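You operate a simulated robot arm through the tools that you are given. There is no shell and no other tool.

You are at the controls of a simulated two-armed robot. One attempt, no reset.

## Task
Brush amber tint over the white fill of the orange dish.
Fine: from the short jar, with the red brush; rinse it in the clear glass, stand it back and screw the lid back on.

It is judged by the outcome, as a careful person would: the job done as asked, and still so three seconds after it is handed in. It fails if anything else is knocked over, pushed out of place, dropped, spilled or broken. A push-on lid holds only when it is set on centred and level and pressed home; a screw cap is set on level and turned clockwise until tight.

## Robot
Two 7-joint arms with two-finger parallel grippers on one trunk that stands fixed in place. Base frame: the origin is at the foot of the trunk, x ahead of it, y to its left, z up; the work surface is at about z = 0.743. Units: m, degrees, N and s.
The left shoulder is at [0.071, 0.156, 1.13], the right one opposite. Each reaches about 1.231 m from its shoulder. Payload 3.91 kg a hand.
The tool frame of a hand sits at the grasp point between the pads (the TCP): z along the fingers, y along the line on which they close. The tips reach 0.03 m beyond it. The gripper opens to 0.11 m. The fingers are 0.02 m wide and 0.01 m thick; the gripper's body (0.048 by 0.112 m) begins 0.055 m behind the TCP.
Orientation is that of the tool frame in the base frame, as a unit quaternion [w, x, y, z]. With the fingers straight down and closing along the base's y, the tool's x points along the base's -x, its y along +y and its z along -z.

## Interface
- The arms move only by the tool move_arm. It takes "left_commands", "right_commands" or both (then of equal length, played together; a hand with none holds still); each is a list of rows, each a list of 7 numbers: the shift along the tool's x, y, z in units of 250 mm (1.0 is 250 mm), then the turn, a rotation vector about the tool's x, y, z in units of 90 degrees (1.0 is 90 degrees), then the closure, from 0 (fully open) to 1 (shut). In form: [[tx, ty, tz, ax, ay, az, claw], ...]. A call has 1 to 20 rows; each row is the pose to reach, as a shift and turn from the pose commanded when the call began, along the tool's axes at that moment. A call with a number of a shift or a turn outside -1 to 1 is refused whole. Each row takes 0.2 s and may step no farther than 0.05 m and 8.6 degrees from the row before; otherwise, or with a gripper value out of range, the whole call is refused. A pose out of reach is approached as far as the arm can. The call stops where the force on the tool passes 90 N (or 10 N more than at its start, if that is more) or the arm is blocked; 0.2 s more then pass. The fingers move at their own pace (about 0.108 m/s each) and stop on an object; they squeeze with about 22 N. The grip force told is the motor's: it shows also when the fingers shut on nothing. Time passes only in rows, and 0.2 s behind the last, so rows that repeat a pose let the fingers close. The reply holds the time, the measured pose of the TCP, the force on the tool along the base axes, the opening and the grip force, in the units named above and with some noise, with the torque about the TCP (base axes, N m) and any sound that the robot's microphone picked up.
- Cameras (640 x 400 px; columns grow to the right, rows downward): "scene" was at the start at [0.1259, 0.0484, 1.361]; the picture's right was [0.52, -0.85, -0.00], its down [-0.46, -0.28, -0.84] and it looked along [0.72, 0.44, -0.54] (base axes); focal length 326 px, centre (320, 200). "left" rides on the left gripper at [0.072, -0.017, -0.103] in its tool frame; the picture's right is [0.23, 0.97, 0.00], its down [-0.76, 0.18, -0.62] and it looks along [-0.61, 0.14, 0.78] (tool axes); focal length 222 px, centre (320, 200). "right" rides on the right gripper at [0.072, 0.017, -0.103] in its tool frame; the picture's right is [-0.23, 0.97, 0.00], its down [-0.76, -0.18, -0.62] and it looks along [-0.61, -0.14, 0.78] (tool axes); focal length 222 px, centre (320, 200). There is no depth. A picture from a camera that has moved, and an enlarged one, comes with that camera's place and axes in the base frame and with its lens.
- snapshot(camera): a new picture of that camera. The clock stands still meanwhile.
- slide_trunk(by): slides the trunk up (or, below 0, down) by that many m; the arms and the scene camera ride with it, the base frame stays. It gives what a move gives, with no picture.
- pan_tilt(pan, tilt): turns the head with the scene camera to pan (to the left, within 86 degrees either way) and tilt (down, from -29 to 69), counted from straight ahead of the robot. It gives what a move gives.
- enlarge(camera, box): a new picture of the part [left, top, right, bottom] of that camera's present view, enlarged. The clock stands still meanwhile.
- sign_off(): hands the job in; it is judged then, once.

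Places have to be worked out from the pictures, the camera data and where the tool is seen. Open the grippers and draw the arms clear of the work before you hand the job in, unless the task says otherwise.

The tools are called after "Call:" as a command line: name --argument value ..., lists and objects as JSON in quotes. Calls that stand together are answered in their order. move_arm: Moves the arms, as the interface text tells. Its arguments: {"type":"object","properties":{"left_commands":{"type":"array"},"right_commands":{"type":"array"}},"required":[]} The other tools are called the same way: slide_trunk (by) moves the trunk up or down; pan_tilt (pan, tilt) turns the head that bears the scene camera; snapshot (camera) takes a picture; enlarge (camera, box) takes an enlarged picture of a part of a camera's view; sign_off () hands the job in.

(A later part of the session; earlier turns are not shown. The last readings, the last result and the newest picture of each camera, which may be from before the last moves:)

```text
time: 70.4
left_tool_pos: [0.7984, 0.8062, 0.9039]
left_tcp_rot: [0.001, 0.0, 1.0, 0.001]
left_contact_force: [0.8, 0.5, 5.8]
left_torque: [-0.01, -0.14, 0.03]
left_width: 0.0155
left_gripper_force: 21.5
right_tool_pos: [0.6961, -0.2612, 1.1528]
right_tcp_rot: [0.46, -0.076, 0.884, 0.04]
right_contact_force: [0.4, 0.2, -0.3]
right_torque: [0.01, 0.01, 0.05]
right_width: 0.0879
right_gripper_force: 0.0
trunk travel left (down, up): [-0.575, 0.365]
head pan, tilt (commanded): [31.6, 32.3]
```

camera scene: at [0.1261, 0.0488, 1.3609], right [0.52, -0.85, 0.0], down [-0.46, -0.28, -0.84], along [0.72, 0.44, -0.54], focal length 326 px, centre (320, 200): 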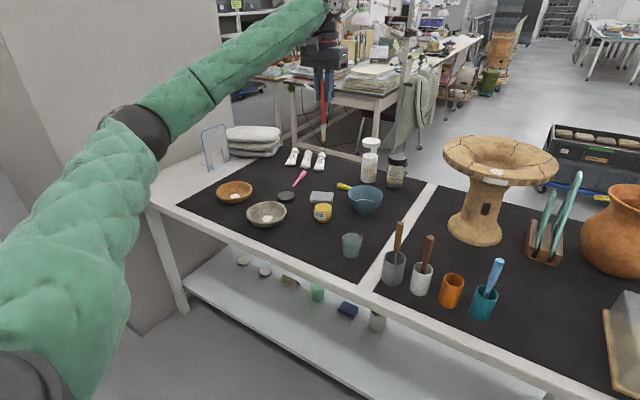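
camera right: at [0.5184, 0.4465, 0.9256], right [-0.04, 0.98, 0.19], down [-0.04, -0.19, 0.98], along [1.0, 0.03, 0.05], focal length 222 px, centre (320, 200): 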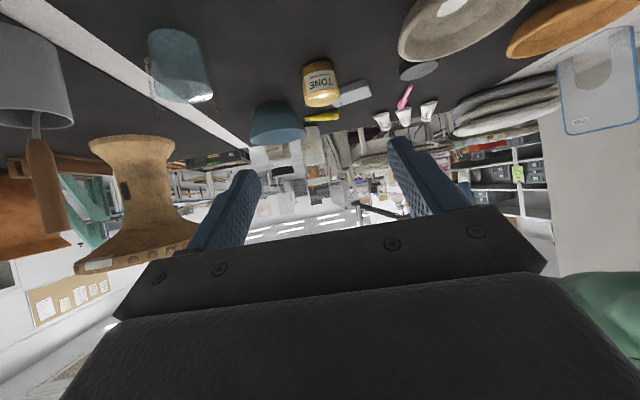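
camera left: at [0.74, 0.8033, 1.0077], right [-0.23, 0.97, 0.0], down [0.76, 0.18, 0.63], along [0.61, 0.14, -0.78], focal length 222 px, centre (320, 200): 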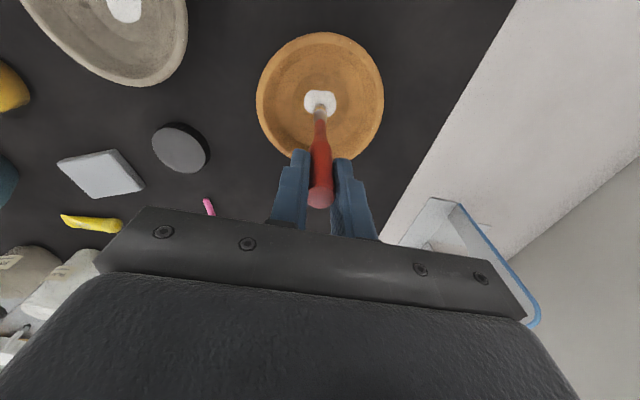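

A light touch of about 6 N at this height. I make one stroke of 28 mm across the patch and look at the result.

Call:
move_arm --left_commands '[[0, 0.03, 0, 0, 0, 0, 1.0], [0, 0.06, 0, 0, 0, 0, 1.0], [0, 0.09, 0, 0, 0, 0, 1.0], [0, 0.112, 0, 0, 0, 0, 1.0]]'

Call:
enlarge --camera "left" --box '[256, 60, 384, 140]'

Call:
enlarge --camera "scene" --box '[200, 150, 280, 210]'

```text
time: 71.4
left_tool_pos: [0.7988, 0.8323, 0.903]
left_tcp_rot: [-0.001, 0.0, 1.0, -0.001]
left_contact_force: [3.2, -5.6, 7.2]
left_torque: [-0.97, -0.38, 0.03]
left_width: 0.0175
left_gripper_force: 22.4
right_tool_pos: [0.6962, -0.2613, 1.1534]
right_tcp_rot: [0.46, -0.077, 0.883, 0.041]
right_contact_force: [0.7, -0.6, 0.1]
right_torque: [0.01, 0.0, 0.0]
right_width: 0.0881
right_gripper_force: 0.1
trunk travel left (down, up): [-0.575, 0.365]
head pan, tilt (commanded): [31.6, 32.3]
```

```text
5.00 times, centred on (320, 100) of left
camera zoom: at [0.7259, 0.8161, 1.0075], right [-0.23, 0.97, 0.0], down [0.76, 0.18, 0.62], along [0.61, 0.14, -0.78], focal length 1111 px, centre (320, 700)
```

zoom: 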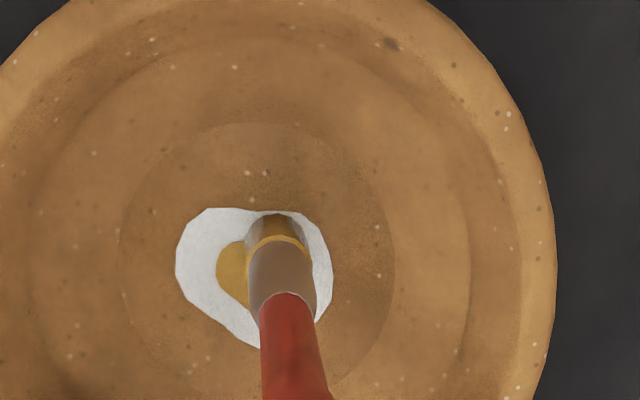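

```text
6.67 times, centred on (240, 180) of scene
camera zoom: at [0.1254, 0.0471, 1.3611], right [0.52, -0.85, 0.0], down [-0.46, -0.28, -0.85], along [0.72, 0.44, -0.53], focal length 2176 px, centre (853, 333)
```

zoom: 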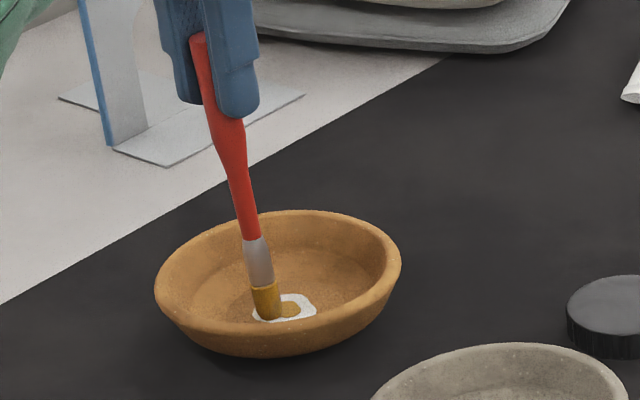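

Paint transfers on contact, but the bristle tip lagged and the brush tilted in the grip, so I pressed too hard. I lift off and look at the mark and the brush attitude.

Call:
move_arm --left_commands '[[0, 0, -0.02, 0, 0, 0, 1.0], [0, 0, -0.06, 0, 0, 0, 1.0], [0, 0, -0.12, 0, 0, 0, 1.0]]'

Call:
enlarge --camera "left" --box '[256, 40, 384, 120]'

Call:
enlarge --camera "scene" --box '[200, 140, 280, 210]'

Call:
snapshot --camera "left"

```text
time: 72.2
left_tool_pos: [0.7992, 0.8351, 0.9336]
left_tcp_rot: [0.0, 0.001, 1.0, 0.0]
left_contact_force: [0.4, -0.6, -0.5]
left_torque: [0.01, 0.01, 0.02]
left_width: 0.015
left_gripper_force: 21.8
right_tool_pos: [0.6967, -0.261, 1.1525]
right_tcp_rot: [0.461, -0.078, 0.883, 0.041]
right_contact_force: [0.7, -0.2, 0.4]
right_torque: [-0.03, 0.0, -0.05]
right_width: 0.088
right_gripper_force: 0.0
trunk travel left (down, up): [-0.575, 0.365]
head pan, tilt (commanded): [31.6, 32.3]
```

```text
5.00 times, centred on (320, 80) of left
camera zoom: at [0.7268, 0.8177, 1.038], right [-0.23, 0.97, 0.0], down [0.76, 0.18, 0.62], along [0.61, 0.14, -0.78], focal length 1111 px, centre (320, 800)
```

zoom: 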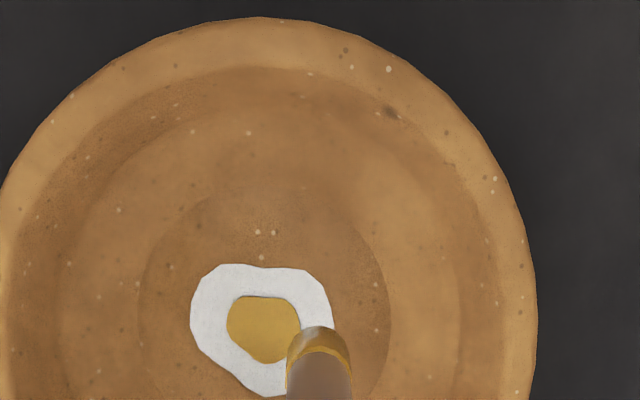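

```text
5.71 times, centred on (240, 175) of scene
camera zoom: at [0.1258, 0.0481, 1.3609], right [0.52, -0.85, 0.0], down [-0.46, -0.28, -0.84], along [0.72, 0.44, -0.53], focal length 1865 px, centre (777, 343)
```

zoom: 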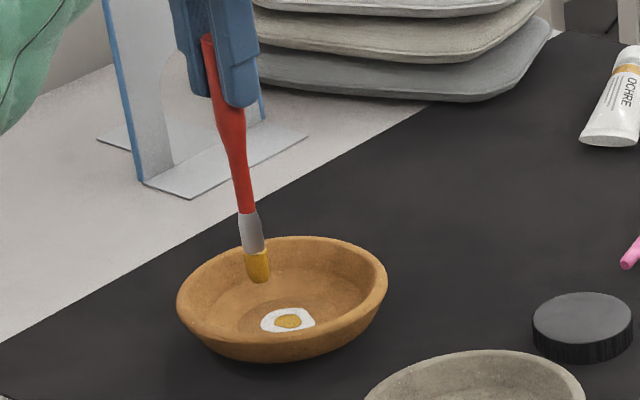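

```text
taken
camera left: at [0.7268, 0.8177, 1.038], right [-0.23, 0.97, 0.0], down [0.76, 0.18, 0.62], along [0.61, 0.14, -0.78], focal length 222 px, centre (320, 200)
```

left: 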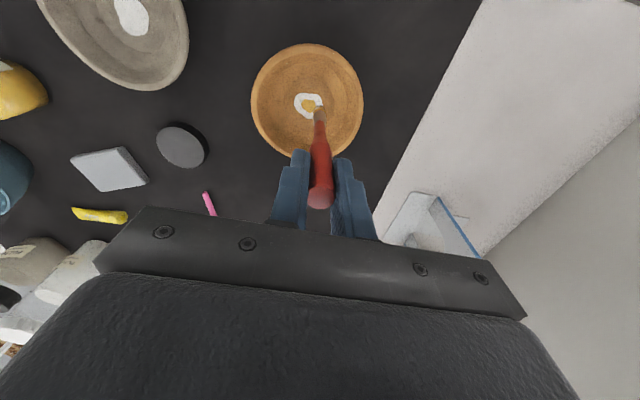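

The amber overlay is growing (about a quarter covered), so brushing works, but my 6–7 N dragged the dish about 3 mm. I'll use a much lighter touch and brush in the opposite direction so any drag cancels. I move over the uncovered middle and lower gently.

Call:
move_arm --left_commands '[[-0.046, 0.004, 0, 0, 0, 0, 1.0], [-0.046, 0.004, 0.06, 0, 0, 0, 1.0], [-0.046, 0.004, 0.1, 0, 0, 0, 1.0], [-0.046, 0.004, 0.113, 0, 0, 0, 1.0], [-0.046, 0.004, 0.1165, 0, 0, 0, 1.0]]'

```text
time: 73.4
left_tool_pos: [0.8103, 0.8346, 0.9034]
left_tcp_rot: [0.0, 0.0, 1.0, 0.001]
left_contact_force: [0.8, 0.5, 3.7]
left_torque: [0.12, -0.03, 0.03]
left_width: 0.0152
left_gripper_force: 22.1
right_tool_pos: [0.6963, -0.2614, 1.1542]
right_tcp_rot: [0.46, -0.077, 0.884, 0.04]
right_contact_force: [1.1, -0.2, 1.0]
right_torque: [0.0, -0.01, 0.01]
right_width: 0.0879
right_gripper_force: 0.0
trunk travel left (down, up): [-0.575, 0.365]
head pan, tilt (commanded): [31.6, 32.3]
```

A touch of 3.7 N. I ease up 0.3 mm and stroke slowly 26 mm in the other direction (−y).

Call:
move_arm --left_commands '[[0, 0, -0.0012, 0, 0, 0, 1.0], [0, -0.02, -0.0012, 0, 0, 0, 1.0], [0, -0.04, -0.0012, 0, 0, 0, 1.0], [0, -0.06, -0.0012, 0, 0, 0, 1.0], [0, -0.08, -0.0012, 0, 0, 0, 1.0], [0, -0.104, -0.0012, 0, 0, 0, 1.0]]'

Call:
enlarge --camera "left" --box '[256, 60, 384, 140]'

Call:
enlarge --camera "scene" --box '[200, 140, 280, 210]'

```text
time: 74.8
left_tool_pos: [0.8101, 0.8083, 0.9036]
left_tcp_rot: [0.001, 0.0, 1.0, 0.0]
left_contact_force: [0.6, 0.1, 0.3]
left_torque: [-0.01, -0.03, 0.0]
left_width: 0.0152
left_gripper_force: 21.7
right_tool_pos: [0.6972, -0.2612, 1.1528]
right_tcp_rot: [0.461, -0.077, 0.883, 0.04]
right_contact_force: [-0.2, -0.4, 0.1]
right_torque: [0.0, 0.02, -0.02]
right_width: 0.0879
right_gripper_force: 0.0
trunk travel left (down, up): [-0.575, 0.365]
head pan, tilt (commanded): [31.6, 32.3]
```

```text
5.00 times, centred on (320, 100) of left
camera zoom: at [0.737, 0.7918, 1.0081], right [-0.23, 0.97, 0.0], down [0.76, 0.18, 0.62], along [0.61, 0.14, -0.78], focal length 1111 px, centre (320, 700)
```

zoom: 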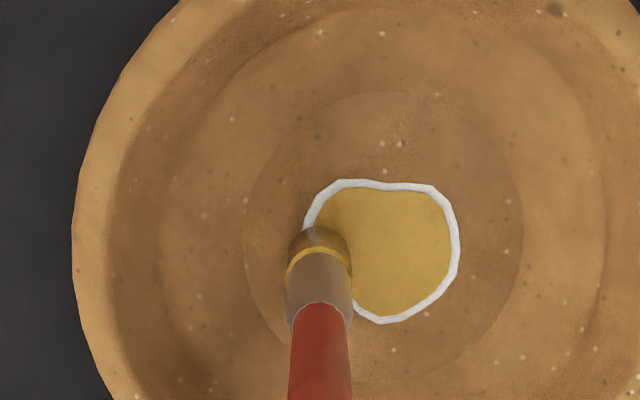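

```text
5.71 times, centred on (240, 175) of scene
camera zoom: at [0.1259, 0.0481, 1.361], right [0.52, -0.85, 0.0], down [-0.46, -0.28, -0.84], along [0.72, 0.44, -0.53], focal length 1865 px, centre (777, 343)
```

zoom: 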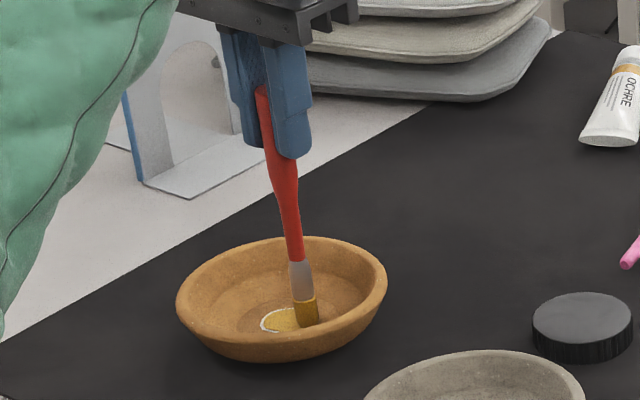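

Excellent: about 80% covered with only a very light touch, and the dish did not move. Next I brush the far edge of the patch, lifting slightly to get there.

Call:
move_arm --left_commands '[[0, 0, -0.008, 0, 0, 0, 1.0], [-0.038, 0.024, -0.008, 0, 0, 0, 1.0], [-0.038, 0.024, 0.0, 0, 0, 0, 1.0], [-0.038, 0.024, 0.001, 0, 0, 0, 1.0]]'

```text
time: 75.8
left_tool_pos: [0.8212, 0.8148, 0.9033]
left_tcp_rot: [-0.001, 0.0, 1.0, 0.0]
left_contact_force: [-0.5, -0.7, -0.1]
left_torque: [-0.02, 0.01, -0.02]
left_width: 0.0151
left_gripper_force: 21.5
right_tool_pos: [0.6966, -0.2612, 1.1525]
right_tcp_rot: [0.46, -0.078, 0.884, 0.04]
right_contact_force: [0.3, -0.2, 1.4]
right_torque: [0.03, 0.02, 0.01]
right_width: 0.0881
right_gripper_force: 0.1
trunk travel left (down, up): [-0.575, 0.365]
head pan, tilt (commanded): [31.6, 32.3]
```

No contact yet, so I lower in quarter-millimetre steps.

Call:
move_arm --left_commands '[[0, 0, 0.001, 0, 0, 0, 1.0], [0, 0, 0.002, 0, 0, 0, 1.0]]'

```text
time: 76.4
left_tool_pos: [0.8205, 0.8151, 0.9032]
left_tcp_rot: [0.0, 0.001, 1.0, -0.001]
left_contact_force: [0.2, -0.1, 3.4]
left_torque: [-0.02, 0.08, 0.0]
left_width: 0.0152
left_gripper_force: 21.9
right_tool_pos: [0.6963, -0.2595, 1.153]
right_tcp_rot: [0.46, -0.078, 0.884, 0.041]
right_contact_force: [0.1, 0.4, 0.3]
right_torque: [0.01, 0.0, -0.02]
right_width: 0.0882
right_gripper_force: 0.1
trunk travel left (down, up): [-0.575, 0.365]
head pan, tilt (commanded): [31.6, 32.3]
```

A light 3.4 N contact. I ease 0.25 mm and stroke 18 mm across the far edge.

Call:
move_arm --left_commands '[[0, 0.0, -0.001, 0, 0, 0, 1.0], [0, 0.02, -0.001, 0, 0, 0, 1.0], [0, 0.04, -0.001, 0, 0, 0, 1.0], [0, 0.06, -0.001, 0, 0, 0, 1.0], [0, 0.074, -0.001, 0, 0, 0, 1.0]]'

Call:
enlarge --camera "left" --box '[256, 60, 384, 140]'

Call:
enlarge --camera "scene" --box '[200, 140, 280, 210]'

```text
time: 77.6
left_tool_pos: [0.8196, 0.8338, 0.903]
left_tcp_rot: [0.0, 0.0, 1.0, 0.0]
left_contact_force: [0.0, -1.3, 3.5]
left_torque: [-0.17, -0.04, 0.0]
left_width: 0.0151
left_gripper_force: 21.8
right_tool_pos: [0.697, -0.261, 1.1545]
right_tcp_rot: [0.46, -0.077, 0.884, 0.04]
right_contact_force: [0.1, -0.3, 0.2]
right_torque: [-0.01, -0.02, -0.01]
right_width: 0.0882
right_gripper_force: 0.0
trunk travel left (down, up): [-0.575, 0.365]
head pan, tilt (commanded): [31.6, 32.3]
```

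```text
5.00 times, centred on (320, 100) of left
camera zoom: at [0.7469, 0.8168, 1.0078], right [-0.23, 0.97, 0.0], down [0.76, 0.18, 0.62], along [0.61, 0.14, -0.78], focal length 1111 px, centre (320, 700)
```

zoom: 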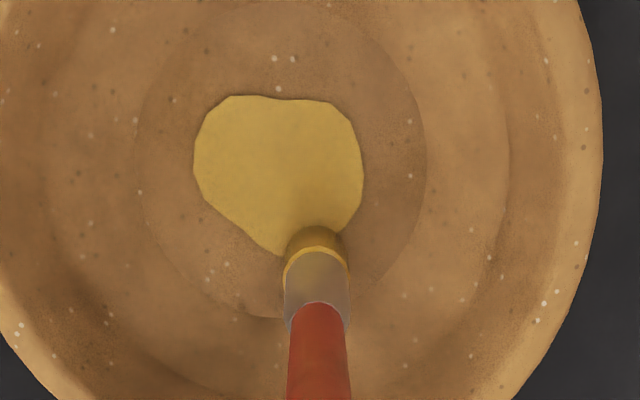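

```text
5.71 times, centred on (240, 175) of scene
camera zoom: at [0.1256, 0.0477, 1.3611], right [0.52, -0.85, 0.0], down [-0.46, -0.28, -0.85], along [0.72, 0.44, -0.53], focal length 1865 px, centre (777, 343)
```

zoom: 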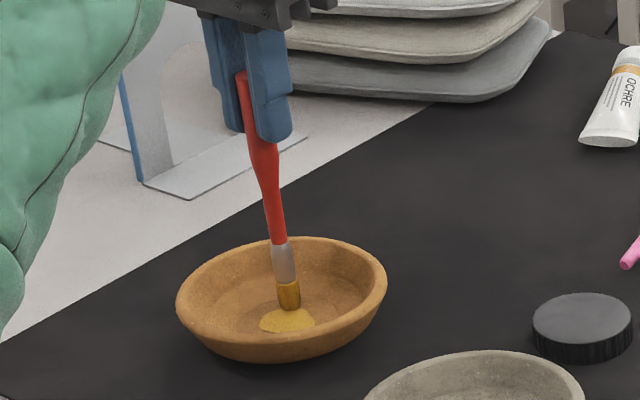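

The patch now looks fully amber. I lift off and zoom in closely to check for any white left at the edge.

Call:
move_arm --left_commands '[[0, 0, -0.02, 0, 0, 0, 1.0], [-0.02, 0, -0.08, 0, 0, 0, 1.0], [-0.08, 0, -0.16, 0, 0, 0, 1.0]]'

Call:
enlarge --camera "left" --box '[280, 50, 344, 90]'

Call:
enlarge --camera "scene" --box '[216, 180, 260, 208]'

```text
time: 78.4
left_tool_pos: [0.84, 0.8346, 0.9427]
left_tcp_rot: [0.0, -0.001, 1.0, 0.0]
left_contact_force: [0.5, 0.0, 0.2]
left_torque: [0.02, -0.01, 0.01]
left_width: 0.015
left_gripper_force: 21.5
right_tool_pos: [0.6965, -0.2614, 1.1537]
right_tcp_rot: [0.46, -0.078, 0.883, 0.041]
right_contact_force: [-0.4, -0.2, -0.1]
right_torque: [0.02, 0.01, 0.03]
right_width: 0.0882
right_gripper_force: 0.0
trunk travel left (down, up): [-0.575, 0.365]
head pan, tilt (commanded): [31.6, 32.3]
```

```text
10.00 times, centred on (312, 70) of left
camera zoom: at [0.7669, 0.8172, 1.0473], right [-0.23, 0.97, 0.0], down [0.76, 0.18, 0.62], along [0.61, 0.14, -0.78], focal length 2221 px, centre (400, 1500)
```

zoom: 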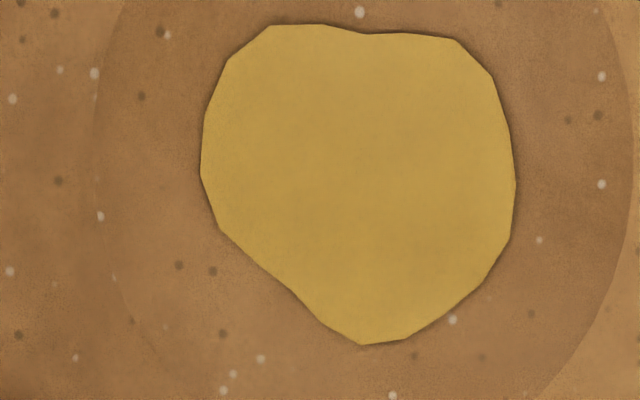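

```text
14.29 times, centred on (238, 194) of scene
camera zoom: at [0.1261, 0.0475, 1.3609], right [0.52, -0.85, 0.0], down [-0.46, -0.28, -0.84], along [0.72, 0.44, -0.53], focal length 4663 px, centre (1491, 286)
```

zoom: 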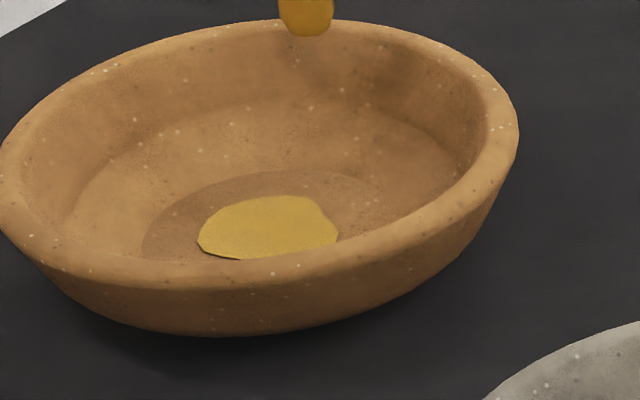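

The fill of the orange dish is completely amber with no white left. Next is the rinse: I lift the brush and carry it back between the dish and lid toward the clear glass.

Call:
move_arm --left_commands '[[0, 0, -0.14, 0, 0, 0, 1.0], [0, 0, -0.28, 0, 0, 0, 1.0], [0, 0, -0.43, 0, 0, 0, 1.0], [0.004, -0.175, -0.43, 0, 0, 0, 1.0], [0.008, -0.35, -0.43, 0, 0, 0, 1.0], [0.012, -0.525, -0.43, 0, 0, 0, 1.0], [0.016, -0.7, -0.43, 0, 0, 0, 1.0]]'

Call:
move_arm --left_commands '[[0.0367, -0.16, 0, 0, 0, 0, 1.0], [0.0733, -0.32, 0, 0, 0, 0, 1.0], [0.11, -0.48, 0, 0, 0, 0, 1.0], [0.1467, -0.64, 0, 0, 0, 0, 1.0], [0.1833, -0.8, 0, 0, 0, 0, 1.0], [0.22, -0.96, 0, 0, 0, 0, 1.0]]'

Call:
move_arm --left_commands '[[0.024, -0.108, 0, 0, 0, 0, 1.0], [0.048, -0.216, 0, 0, 0, 0, 1.0], [0.072, -0.324, 0, 0, 0, 0, 1.0]]'

Call:
snapshot --camera "left"

Call:
snapshot --camera "scene"

```text
time: 80.0
left_tool_pos: [0.8353, 0.6574, 1.0508]
left_tcp_rot: [0.0, -0.001, 1.0, 0.0]
left_contact_force: [-1.6, 0.3, -0.9]
left_torque: [0.01, 0.0, -0.02]
left_width: 0.0154
left_gripper_force: 21.9
right_tool_pos: [0.6968, -0.2607, 1.1518]
right_tcp_rot: [0.46, -0.077, 0.883, 0.041]
right_contact_force: [0.0, -0.5, -0.5]
right_torque: [0.0, 0.02, -0.03]
right_width: 0.0881
right_gripper_force: 0.2
trunk travel left (down, up): [-0.575, 0.365]
head pan, tilt (commanded): [31.6, 32.3]
```

```text
time: 81.4
left_tool_pos: [0.7801, 0.4167, 1.0509]
left_tcp_rot: [0.0, 0.0, 1.0, 0.0]
left_contact_force: [-0.1, -0.6, 1.1]
left_torque: [-0.01, 0.01, -0.01]
left_width: 0.0154
left_gripper_force: 22.7
right_tool_pos: [0.6961, -0.262, 1.1536]
right_tcp_rot: [0.46, -0.077, 0.884, 0.041]
right_contact_force: [-0.3, -0.4, 0.0]
right_torque: [0.02, 0.02, 0.02]
right_width: 0.0879
right_gripper_force: 0.0
trunk travel left (down, up): [-0.575, 0.365]
head pan, tilt (commanded): [31.6, 32.3]
```

```text
time: 82.2
left_tool_pos: [0.7626, 0.3358, 1.0506]
left_tcp_rot: [0.0, -0.002, 1.0, 0.001]
left_contact_force: [-0.3, 0.0, -0.3]
left_torque: [0.01, -0.04, 0.0]
left_width: 0.0151
left_gripper_force: 22.1
right_tool_pos: [0.6981, -0.261, 1.1528]
right_tcp_rot: [0.46, -0.076, 0.884, 0.041]
right_contact_force: [0.5, 0.5, -0.4]
right_torque: [0.03, -0.04, 0.03]
right_width: 0.088
right_gripper_force: 0.0
trunk travel left (down, up): [-0.575, 0.365]
head pan, tilt (commanded): [31.6, 32.3]
```

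```text
taken
camera left: at [0.6888, 0.3193, 1.1552], right [-0.23, 0.97, 0.0], down [0.76, 0.18, 0.62], along [0.61, 0.14, -0.78], focal length 222 px, centre (320, 200)
```

left: 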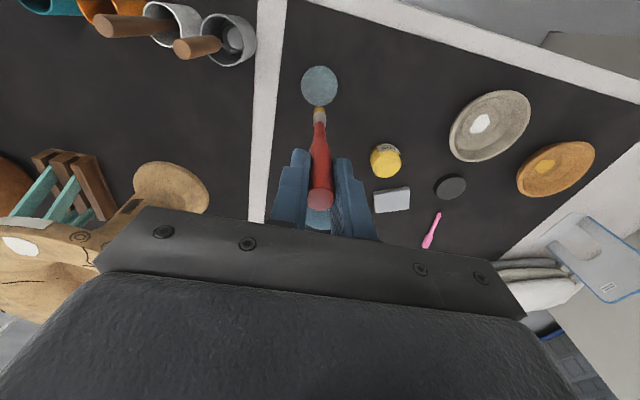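

```text
taken
camera scene: at [0.1262, 0.0472, 1.361], right [0.52, -0.85, 0.0], down [-0.46, -0.28, -0.84], along [0.72, 0.44, -0.53], focal length 326 px, centre (320, 200)
```

scene: 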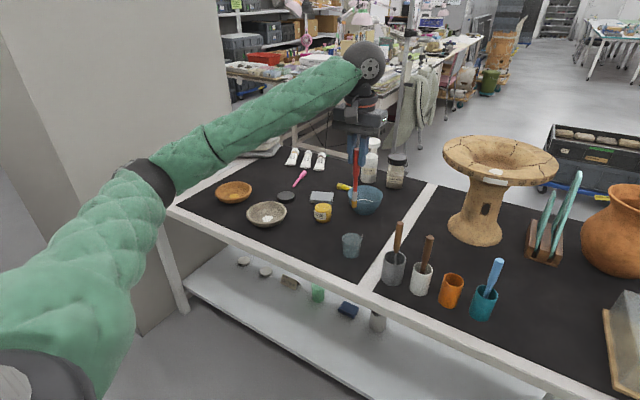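

The brush hangs above the glass. I zoom in to align it with the water surface and to find the rim.

Call:
enlarge --camera "left" --box '[272, 55, 368, 125]'

Call:
enlarge --camera "scene" --box '[326, 150, 390, 270]'

```text
5.71 times, centred on (320, 90) of left
camera zoom: at [0.6888, 0.3193, 1.1552], right [-0.23, 0.97, 0.0], down [0.76, 0.18, 0.62], along [0.61, 0.14, -0.78], focal length 1269 px, centre (320, 829)
```

zoom: 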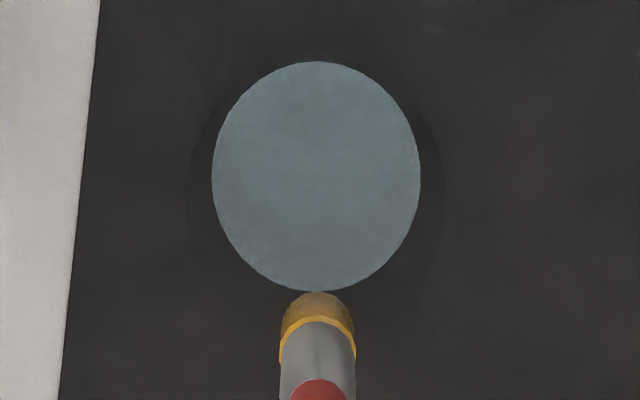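

```text
3.33 times, centred on (358, 210) of scene
camera zoom: at [0.1262, 0.0472, 1.361], right [0.52, -0.85, 0.0], down [-0.46, -0.28, -0.84], along [0.72, 0.44, -0.53], focal length 1088 px, centre (193, 167)
```

zoom: 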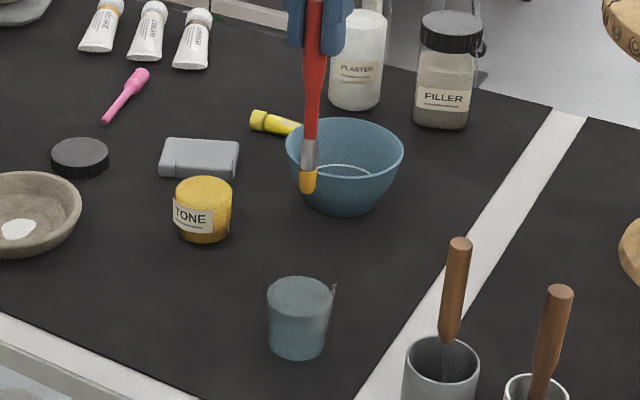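

The glass axis is within 2 mm of the hand. I lower the bristles into the water, with the tip about 30 mm under the surface and clear of the bottom.

Call:
move_arm --left_commands '[[0.006, 0, 0.1, 0, 0, 0, 1.0], [0.006, 0, 0.2, 0, 0, 0, 1.0], [0.006, 0, 0.28, 0, 0, 0, 1.0], [0.006, 0, 0.36, 0, 0, 0, 1.0], [0.006, 0, 0.44, 0, 0, 0, 1.0], [0.006, 0, 0.52, 0, 0, 0, 1.0], [0.006, 0, 0.55, 0, 0, 0, 1.0]]'

Call:
enlarge --camera "scene" --box '[316, 170, 400, 270]'

Call:
enlarge --camera "left" --box '[256, 60, 384, 140]'

```text
time: 83.8
left_tool_pos: [0.761, 0.3372, 0.9111]
left_tcp_rot: [0.0, 0.001, 1.0, 0.001]
left_contact_force: [0.6, 0.3, -0.1]
left_torque: [0.01, -0.01, -0.04]
left_width: 0.0152
left_gripper_force: 22.1
right_tool_pos: [0.6973, -0.2613, 1.1533]
right_tcp_rot: [0.46, -0.078, 0.883, 0.041]
right_contact_force: [-1.3, 0.4, 0.7]
right_torque: [-0.01, 0.01, 0.03]
right_width: 0.0878
right_gripper_force: 0.1
trunk travel left (down, up): [-0.575, 0.365]
head pan, tilt (commanded): [31.6, 32.3]
```

```text
4.00 times, centred on (358, 220) of scene
camera zoom: at [0.1259, 0.048, 1.361], right [0.52, -0.85, 0.0], down [-0.46, -0.28, -0.84], along [0.72, 0.44, -0.53], focal length 1306 px, centre (168, 120)
```

zoom: 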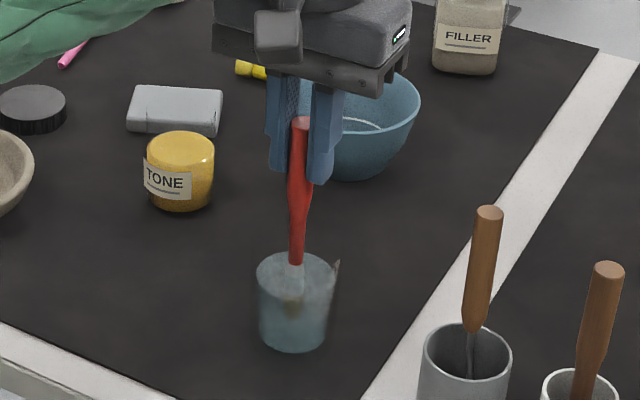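

```text
5.00 times, centred on (320, 100) of left
camera zoom: at [0.6884, 0.3203, 1.0159], right [-0.23, 0.97, 0.0], down [0.76, 0.18, 0.62], along [0.61, 0.14, -0.78], focal length 1111 px, centre (320, 700)
```

zoom: 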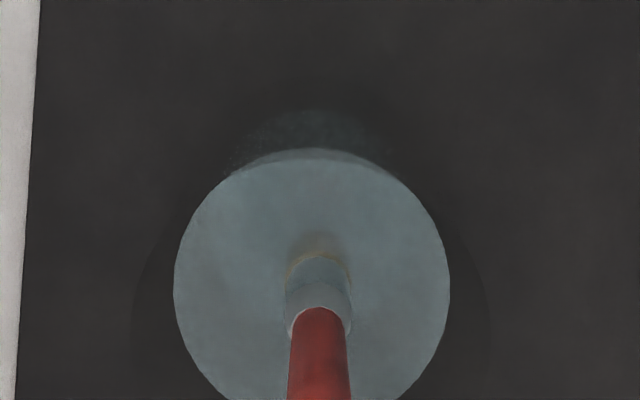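

The bristles are under water and centred with no contact. I swish in gentle 6 mm circles to rinse.

Call:
move_arm --left_commands '[[0.024, 0, 0, 0, 0, 0, 1.0], [0.017, 0.017, 0, 0, 0, 0, 1.0], [0, 0.024, 0, 0, 0, 0, 1.0], [-0.017, 0.017, 0, 0, 0, 0, 1.0], [-0.024, 0, 0, 0, 0, 0, 1.0], [-0.017, -0.017, 0, 0, 0, 0, 1.0], [0, -0.024, 0, 0, 0, 0, 1.0], [0.017, -0.017, 0, 0, 0, 0, 1.0], [0.024, 0, 0, 0, 0, 0, 1.0], [0.017, 0.017, 0, 0, 0, 0, 1.0], [0, 0.024, 0, 0, 0, 0, 1.0], [-0.017, 0.017, 0, 0, 0, 0, 1.0], [-0.024, 0, 0, 0, 0, 0, 1.0], [-0.017, -0.017, 0, 0, 0, 0, 1.0], [0, -0.024, 0, 0, 0, 0, 1.0], [0.017, -0.017, 0, 0, 0, 0, 1.0], [0.024, 0, 0, 0, 0, 0, 1.0], [0, 0, 0, 0, 0, 0, 1.0]]'

Call:
enlarge --camera "scene" --box '[316, 170, 400, 270]'

Call:
enlarge --camera "left" --box '[256, 60, 384, 140]'

```text
time: 87.6
left_tool_pos: [0.7616, 0.3382, 0.9144]
left_tcp_rot: [-0.001, 0.0, 1.0, 0.0]
left_contact_force: [0.8, 0.3, 0.4]
left_torque: [-0.02, 0.0, -0.03]
left_width: 0.0153
left_gripper_force: 21.6
right_tool_pos: [0.6976, -0.2617, 1.1518]
right_tcp_rot: [0.46, -0.077, 0.884, 0.04]
right_contact_force: [-0.2, 0.1, 0.4]
right_torque: [0.02, 0.01, 0.02]
right_width: 0.0881
right_gripper_force: 0.0
trunk travel left (down, up): [-0.575, 0.365]
head pan, tilt (commanded): [31.6, 32.3]
```

```text
4.00 times, centred on (358, 220) of scene
camera zoom: at [0.1262, 0.0477, 1.3609], right [0.52, -0.85, 0.0], down [-0.46, -0.28, -0.84], along [0.72, 0.44, -0.54], focal length 1306 px, centre (168, 120)
```

zoom: 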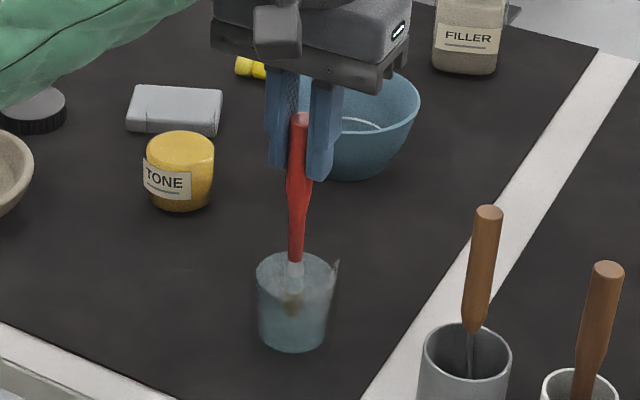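

```text
5.00 times, centred on (320, 100) of left
camera zoom: at [0.6886, 0.3208, 1.0182], right [-0.23, 0.97, 0.0], down [0.76, 0.18, 0.62], along [0.61, 0.14, -0.78], focal length 1111 px, centre (320, 700)
```

zoom: 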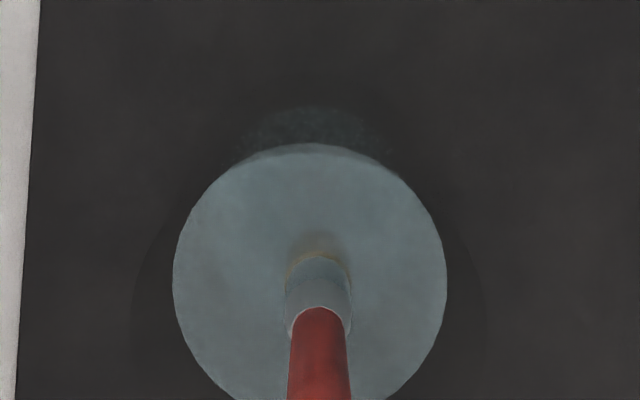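

I add a few vertical dips, then lift the brush above the glass to see whether it is clean.

Call:
move_arm --left_commands '[[0, 0, -0.06, 0, 0, 0, 1.0], [0, 0, 0, 0, 0, 0, 1.0], [0, 0, -0.06, 0, 0, 0, 1.0], [0, 0, 0, 0, 0, 0, 1.0], [0.024, 0, 0, 0, 0, 0, 1.0], [-0.024, 0, 0, 0, 0, 0, 1.0], [0.024, 0, 0, 0, 0, 0, 1.0], [0, 0, 0, 0, 0, 0, 1.0], [0, 0, -0.08, 0, 0, 0, 1.0], [0, 0, -0.16, 0, 0, 0, 1.0], [0, 0, -0.24, 0, 0, 0, 1.0], [0, 0, -0.34, 0, 0, 0, 1.0], [0, 0, -0.44, 0, 0, 0, 1.0]]'

Call:
enlarge --camera "scene" --box '[316, 160, 400, 260]'

Call:
enlarge --camera "left" --box '[256, 60, 384, 140]'

```text
time: 90.4
left_tool_pos: [0.7622, 0.3365, 1.025]
left_tcp_rot: [0.0, 0.0, 1.0, 0.0]
left_contact_force: [-0.2, 0.3, -0.3]
left_torque: [-0.01, 0.0, 0.01]
left_width: 0.0151
left_gripper_force: 22.1
right_tool_pos: [0.6962, -0.2608, 1.1536]
right_tcp_rot: [0.46, -0.077, 0.884, 0.04]
right_contact_force: [0.0, 0.1, -0.2]
right_torque: [0.0, -0.02, 0.01]
right_width: 0.0883
right_gripper_force: 0.0
trunk travel left (down, up): [-0.575, 0.365]
head pan, tilt (commanded): [31.6, 32.3]
```

```text
4.00 times, centred on (358, 210) of scene
camera zoom: at [0.1254, 0.0476, 1.361], right [0.52, -0.85, 0.0], down [-0.46, -0.28, -0.85], along [0.72, 0.44, -0.53], focal length 1306 px, centre (168, 160)
```

zoom: 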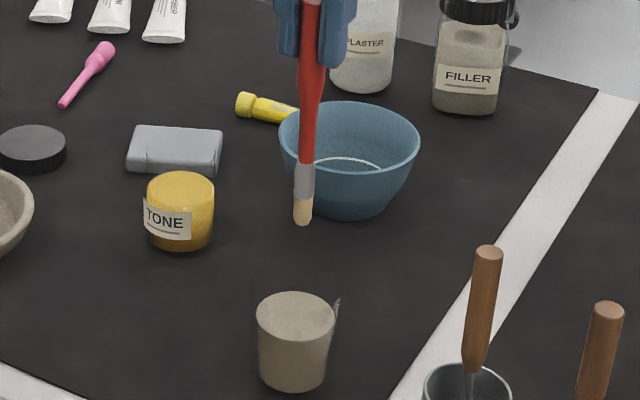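

```text
5.00 times, centred on (320, 100) of left
camera zoom: at [0.689, 0.3198, 1.1285], right [-0.23, 0.97, 0.0], down [0.76, 0.18, 0.62], along [0.61, 0.14, -0.78], focal length 1111 px, centre (320, 700)
```

zoom: 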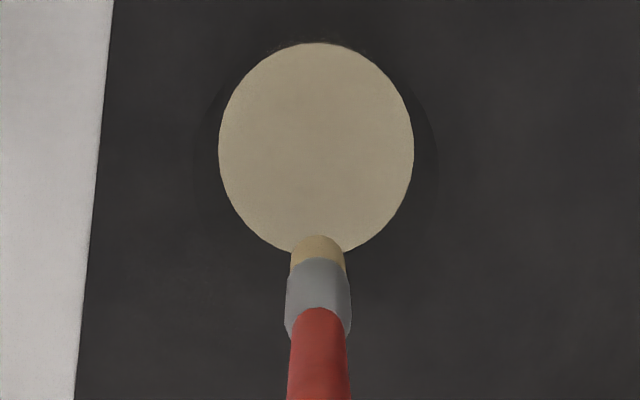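

The water took up the tint and the bristles are clean. The brush has crept about 12 mm down in the grip, so its tip is now about 151 mm below the TCP, which I'll allow for. I raise it and carry it back over the orange cup.

Call:
move_arm --left_commands '[[0, 0, -0.14, 0, 0, 0, 1.0], [0, 0, -0.28, 0, 0, 0, 1.0], [0, 0, -0.4, 0, 0, 0, 1.0], [0.0173, -0.18, -0.4, 0, 0, 0, 1.0], [0.0347, -0.36, -0.4, 0, 0, 0, 1.0], [0.052, -0.54, -0.4, 0, 0, 0, 1.0], [0.0693, -0.72, -0.4, 0, 0, 0, 1.0], [0.0867, -0.9, -0.4, 0, 0, 0, 1.0], [0.104, -1.0, -0.4, 0, 0, 0, 1.0]]'

Call:
snapshot --camera "left"

Call:
enlarge --camera "left" --box '[256, 55, 384, 135]'

```text
time: 92.4
left_tool_pos: [0.7378, 0.0846, 1.1256]
left_tcp_rot: [0.0, 0.0, 1.0, 0.0]
left_contact_force: [1.0, -0.2, 0.2]
left_torque: [0.0, 0.0, 0.0]
left_width: 0.0153
left_gripper_force: 22.1
right_tool_pos: [0.6981, -0.2615, 1.1531]
right_tcp_rot: [0.46, -0.077, 0.884, 0.041]
right_contact_force: [-0.3, -0.1, 0.1]
right_torque: [0.02, -0.01, 0.02]
right_width: 0.088
right_gripper_force: 0.1
trunk travel left (down, up): [-0.575, 0.365]
head pan, tilt (commanded): [31.6, 32.3]
```

```text
taken
camera left: at [0.6641, 0.0687, 1.2291], right [-0.23, 0.97, 0.0], down [0.76, 0.18, 0.62], along [0.61, 0.14, -0.78], focal length 222 px, centre (320, 200)
```

left: 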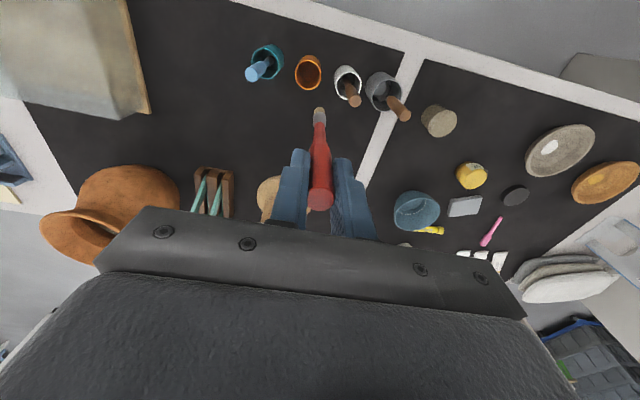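

```text
5.00 times, centred on (320, 95) of left
camera zoom: at [0.6641, 0.0687, 1.2291], right [-0.23, 0.97, 0.0], down [0.76, 0.18, 0.62], along [0.61, 0.14, -0.78], focal length 1111 px, centre (320, 725)
```

zoom: 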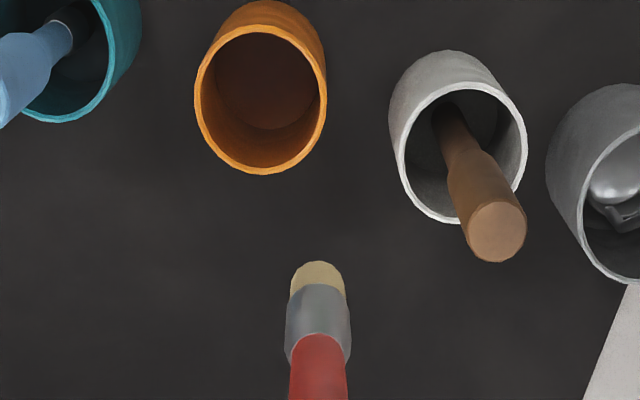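

The cup centre is (−2.5, −19) mm from the hand. I shift over it and lower until the tip is just above the rim.

Call:
move_arm --left_commands '[[0.012, -0.0736, 0, 0, 0, 0, 1.0], [0.012, -0.0736, 0.14, 0, 0, 0, 1.0], [0.012, -0.0736, 0.28, 0, 0, 0, 1.0], [0.012, -0.0736, 0.42, 0, 0, 0, 1.0], [0.012, -0.0736, 0.52, 0, 0, 0, 1.0], [0.012, -0.0736, 0.56, 0, 0, 0, 1.0]]'

Call:
enlarge --camera "left" --box '[256, 55, 384, 135]'

Call:
enlarge --camera "scene" --box '[410, 230, 506, 310]'

```text
time: 93.8
left_tool_pos: [0.7338, 0.0685, 0.983]
left_tcp_rot: [0.0, -0.001, 1.0, 0.0]
left_contact_force: [0.4, 0.1, -0.3]
left_torque: [-0.03, -0.01, -0.02]
left_width: 0.0152
left_gripper_force: 22.4
right_tool_pos: [0.6971, -0.2607, 1.1536]
right_tcp_rot: [0.46, -0.078, 0.884, 0.041]
right_contact_force: [-0.4, 0.3, 1.0]
right_torque: [0.02, -0.02, 0.01]
right_width: 0.088
right_gripper_force: 0.2
trunk travel left (down, up): [-0.575, 0.365]
head pan, tilt (commanded): [31.6, 32.3]
```

```text
5.00 times, centred on (320, 95) of left
camera zoom: at [0.6614, 0.0514, 1.0873], right [-0.23, 0.97, 0.0], down [0.76, 0.18, 0.62], along [0.61, 0.14, -0.78], focal length 1111 px, centre (320, 725)
```

zoom: 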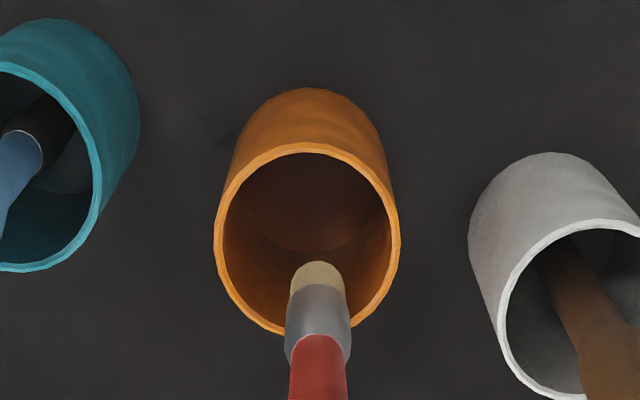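

```text
5.00 times, centred on (458, 270) of scene
camera zoom: at [0.126, 0.0479, 1.361], right [0.52, -0.85, 0.0], down [-0.46, -0.28, -0.84], along [0.72, 0.44, -0.53], focal length 1632 px, centre (-370, -150)
```

zoom: 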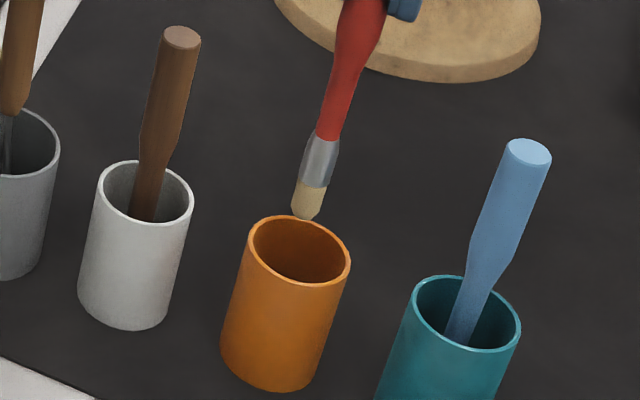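

The tip sits about 3 mm off in y and the cup is otherwise right under it. I correct and lower into the cup, stopping a few millimetres above its floor.

Call:
move_arm --left_commands '[[0.004, -0.012, 0, 0, 0, 0, 1.0], [0.004, -0.012, 0.08, 0, 0, 0, 1.0], [0.004, -0.012, 0.16, 0, 0, 0, 1.0], [0.004, -0.012, 0.24, 0, 0, 0, 1.0], [0.004, -0.012, 0.3, 0, 0, 0, 1.0]]'

Call:
enlarge --camera "scene" --box '[410, 230, 506, 310]'

Call:
snapshot --camera "left"

```text
time: 95.0
left_tool_pos: [0.7329, 0.0668, 0.9074]
left_tcp_rot: [0.0, 0.0, 1.0, 0.0]
left_contact_force: [0.1, -0.2, -0.3]
left_torque: [-0.01, 0.0, 0.0]
left_width: 0.015
left_gripper_force: 22.1
right_tool_pos: [0.6977, -0.2619, 1.1542]
right_tcp_rot: [0.459, -0.076, 0.884, 0.04]
right_contact_force: [0.4, 0.1, -0.1]
right_torque: [0.01, 0.02, 0.0]
right_width: 0.0879
right_gripper_force: 0.0
trunk travel left (down, up): [-0.575, 0.365]
head pan, tilt (commanded): [31.6, 32.3]
```

```text
5.00 times, centred on (458, 270) of scene
camera zoom: at [0.1261, 0.0479, 1.361], right [0.52, -0.85, 0.0], down [-0.46, -0.28, -0.84], along [0.72, 0.44, -0.53], focal length 1632 px, centre (-370, -150)
```

zoom: 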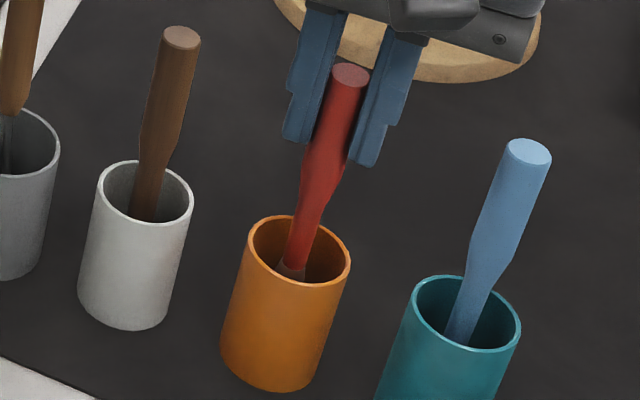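

```text
taken
camera left: at [0.6601, 0.0492, 1.0112], right [-0.23, 0.97, 0.0], down [0.76, 0.18, 0.62], along [0.61, 0.14, -0.78], focal length 222 px, centre (320, 200)
```

left: 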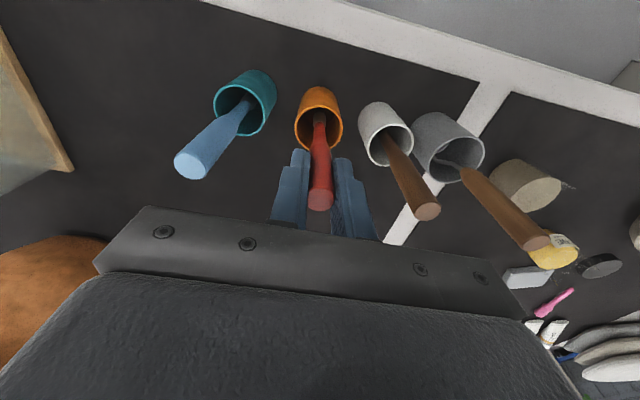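

The brush is inside the cup, free of the rim. I lower in small steps to find the floor.

Call:
move_arm --left_commands '[[0, 0, 0.006, 0, 0, 0, 1.0], [0, 0, 0.012, 0, 0, 0, 1.0], [0, 0, 0.018, 0, 0, 0, 1.0], [0, 0, 0.024, 0, 0, 0, 1.0]]'

Call:
move_arm --left_commands '[[0, 0, 0.004, 0, 0, 0, 1.0], [0, 0, 0.008, 0, 0, 0, 1.0]]'

```text
time: 96.0
left_tool_pos: [0.7322, 0.066, 0.9021]
left_tcp_rot: [0.0, -0.001, 1.0, 0.0]
left_contact_force: [0.0, 0.2, -0.2]
left_torque: [0.01, 0.01, 0.01]
left_width: 0.0152
left_gripper_force: 22.3
right_tool_pos: [0.6967, -0.2606, 1.1525]
right_tcp_rot: [0.461, -0.076, 0.883, 0.04]
right_contact_force: [-0.2, 0.3, 0.2]
right_torque: [0.03, 0.01, 0.01]
right_width: 0.088
right_gripper_force: 0.1
trunk travel left (down, up): [-0.575, 0.365]
head pan, tilt (commanded): [31.6, 32.3]
```

```text
time: 96.6
left_tool_pos: [0.7312, 0.0665, 0.9004]
left_tcp_rot: [0.0, 0.0, 1.0, 0.0]
left_contact_force: [-0.7, -0.4, 0.0]
left_torque: [-0.01, -0.01, -0.01]
left_width: 0.0154
left_gripper_force: 22.1
right_tool_pos: [0.6969, -0.2607, 1.1521]
right_tcp_rot: [0.46, -0.078, 0.884, 0.04]
right_contact_force: [0.1, 0.5, -0.6]
right_torque: [0.01, 0.02, -0.01]
right_width: 0.0879
right_gripper_force: 0.0
trunk travel left (down, up): [-0.575, 0.365]
head pan, tilt (commanded): [31.6, 32.3]
```

Call:
move_arm --left_commands '[[0, 0, 0.004, 0, 0, 0, 1.0], [0, 0, 0.008, 0, 0, 0, 1.0], [0, 0, 0.012, 0, 0, 0, 1.0]]'

```text
time: 97.4
left_tool_pos: [0.732, 0.0661, 0.8965]
left_tcp_rot: [0.0, 0.0, 1.0, 0.0]
left_contact_force: [0.2, -0.1, -0.2]
left_torque: [0.01, 0.0, -0.04]
left_width: 0.0152
left_gripper_force: 21.6
right_tool_pos: [0.6962, -0.2619, 1.1527]
right_tcp_rot: [0.46, -0.077, 0.884, 0.04]
right_contact_force: [0.1, -0.1, -0.9]
right_torque: [0.01, 0.02, -0.01]
right_width: 0.0881
right_gripper_force: 0.1
trunk travel left (down, up): [-0.575, 0.365]
head pan, tilt (commanded): [31.6, 32.3]
```

Call:
move_arm --left_commands '[[0, 0, 0.004, 0, 0, 0, 1.0], [0, 0, 0.008, 0, 0, 0, 1.0]]'

Call:
move_arm --left_commands '[[0, 0, 0.004, 0, 0, 0, 1.0], [0, 0, 0.008, 0, 0, 0, 1.0]]'

```text
time: 98.0
left_tool_pos: [0.7326, 0.0654, 0.8959]
left_tcp_rot: [0.001, 0.0, 1.0, 0.0]
left_contact_force: [-0.6, -0.1, 12.0]
left_torque: [0.05, 0.04, -0.01]
left_width: 0.015
left_gripper_force: 22.5
right_tool_pos: [0.6965, -0.2621, 1.1556]
right_tcp_rot: [0.461, -0.077, 0.883, 0.04]
right_contact_force: [-0.4, 0.4, -0.7]
right_torque: [0.02, -0.01, -0.03]
right_width: 0.0879
right_gripper_force: 0.0
trunk travel left (down, up): [-0.575, 0.365]
head pan, tilt (commanded): [31.6, 32.3]
```

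```text
time: 98.6
left_tool_pos: [0.7307, 0.0654, 0.8955]
left_tcp_rot: [0.001, -0.001, 1.0, 0.0]
left_contact_force: [0.7, -0.8, 17.6]
left_torque: [-0.05, -0.03, 0.02]
left_width: 0.0154
left_gripper_force: 21.8
right_tool_pos: [0.6942, -0.2607, 1.1549]
right_tcp_rot: [0.46, -0.077, 0.884, 0.04]
right_contact_force: [-0.1, 0.5, 0.8]
right_torque: [-0.03, 0.02, 0.0]
right_width: 0.0879
right_gripper_force: 0.0
trunk travel left (down, up): [-0.575, 0.365]
head pan, tilt (commanded): [31.6, 32.3]
```

The brush is on the cup floor, and my second step pushed to 17.6 N. I back off 2.5 mm to relieve the load before releasing.

Call:
move_arm --left_commands '[[0, 0, -0.005, 0, 0, 0, 1.0], [0, 0, -0.01, 0, 0, 0, 1.0]]'

Call:
enlarge --camera "scene" --box '[410, 230, 506, 310]'

```text
time: 99.2
left_tool_pos: [0.7307, 0.0655, 0.8954]
left_tcp_rot: [0.0, 0.0, 1.0, -0.001]
left_contact_force: [-1.8, -1.3, 8.5]
left_torque: [-0.19, 0.17, -0.03]
left_width: 0.0154
left_gripper_force: 21.9
right_tool_pos: [0.6963, -0.263, 1.1528]
right_tcp_rot: [0.461, -0.077, 0.883, 0.041]
right_contact_force: [-0.1, 0.8, 0.3]
right_torque: [0.06, 0.04, -0.02]
right_width: 0.0885
right_gripper_force: 0.1
trunk travel left (down, up): [-0.575, 0.365]
head pan, tilt (commanded): [31.6, 32.3]
```

```text
5.00 times, centred on (458, 270) of scene
camera zoom: at [0.1252, 0.0477, 1.3609], right [0.52, -0.85, 0.0], down [-0.46, -0.28, -0.85], along [0.72, 0.44, -0.53], focal length 1632 px, centre (-370, -150)
```

zoom: 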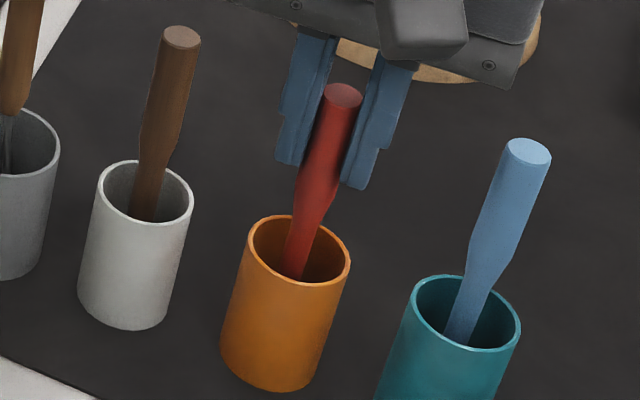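

Call:
move_arm --left_commands '[[0, 0, -0.004, 0, 0, 0, 1.0], [0, 0, -0.006, 0, 0, 0, 1.0]]'

```text
time: 99.8
left_tool_pos: [0.7305, 0.0658, 0.897]
left_tcp_rot: [0.0, 0.0, 1.0, -0.001]
left_contact_force: [0.0, 0.5, 0.2]
left_torque: [0.0, 0.02, -0.01]
left_width: 0.0152
left_gripper_force: 21.4
right_tool_pos: [0.6963, -0.2607, 1.1531]
right_tcp_rot: [0.459, -0.078, 0.884, 0.041]
right_contact_force: [-0.5, -1.1, 0.4]
right_torque: [0.0, 0.01, 0.01]
right_width: 0.0879
right_gripper_force: 0.1
trunk travel left (down, up): [-0.575, 0.365]
head pan, tilt (commanded): [31.6, 32.3]
```

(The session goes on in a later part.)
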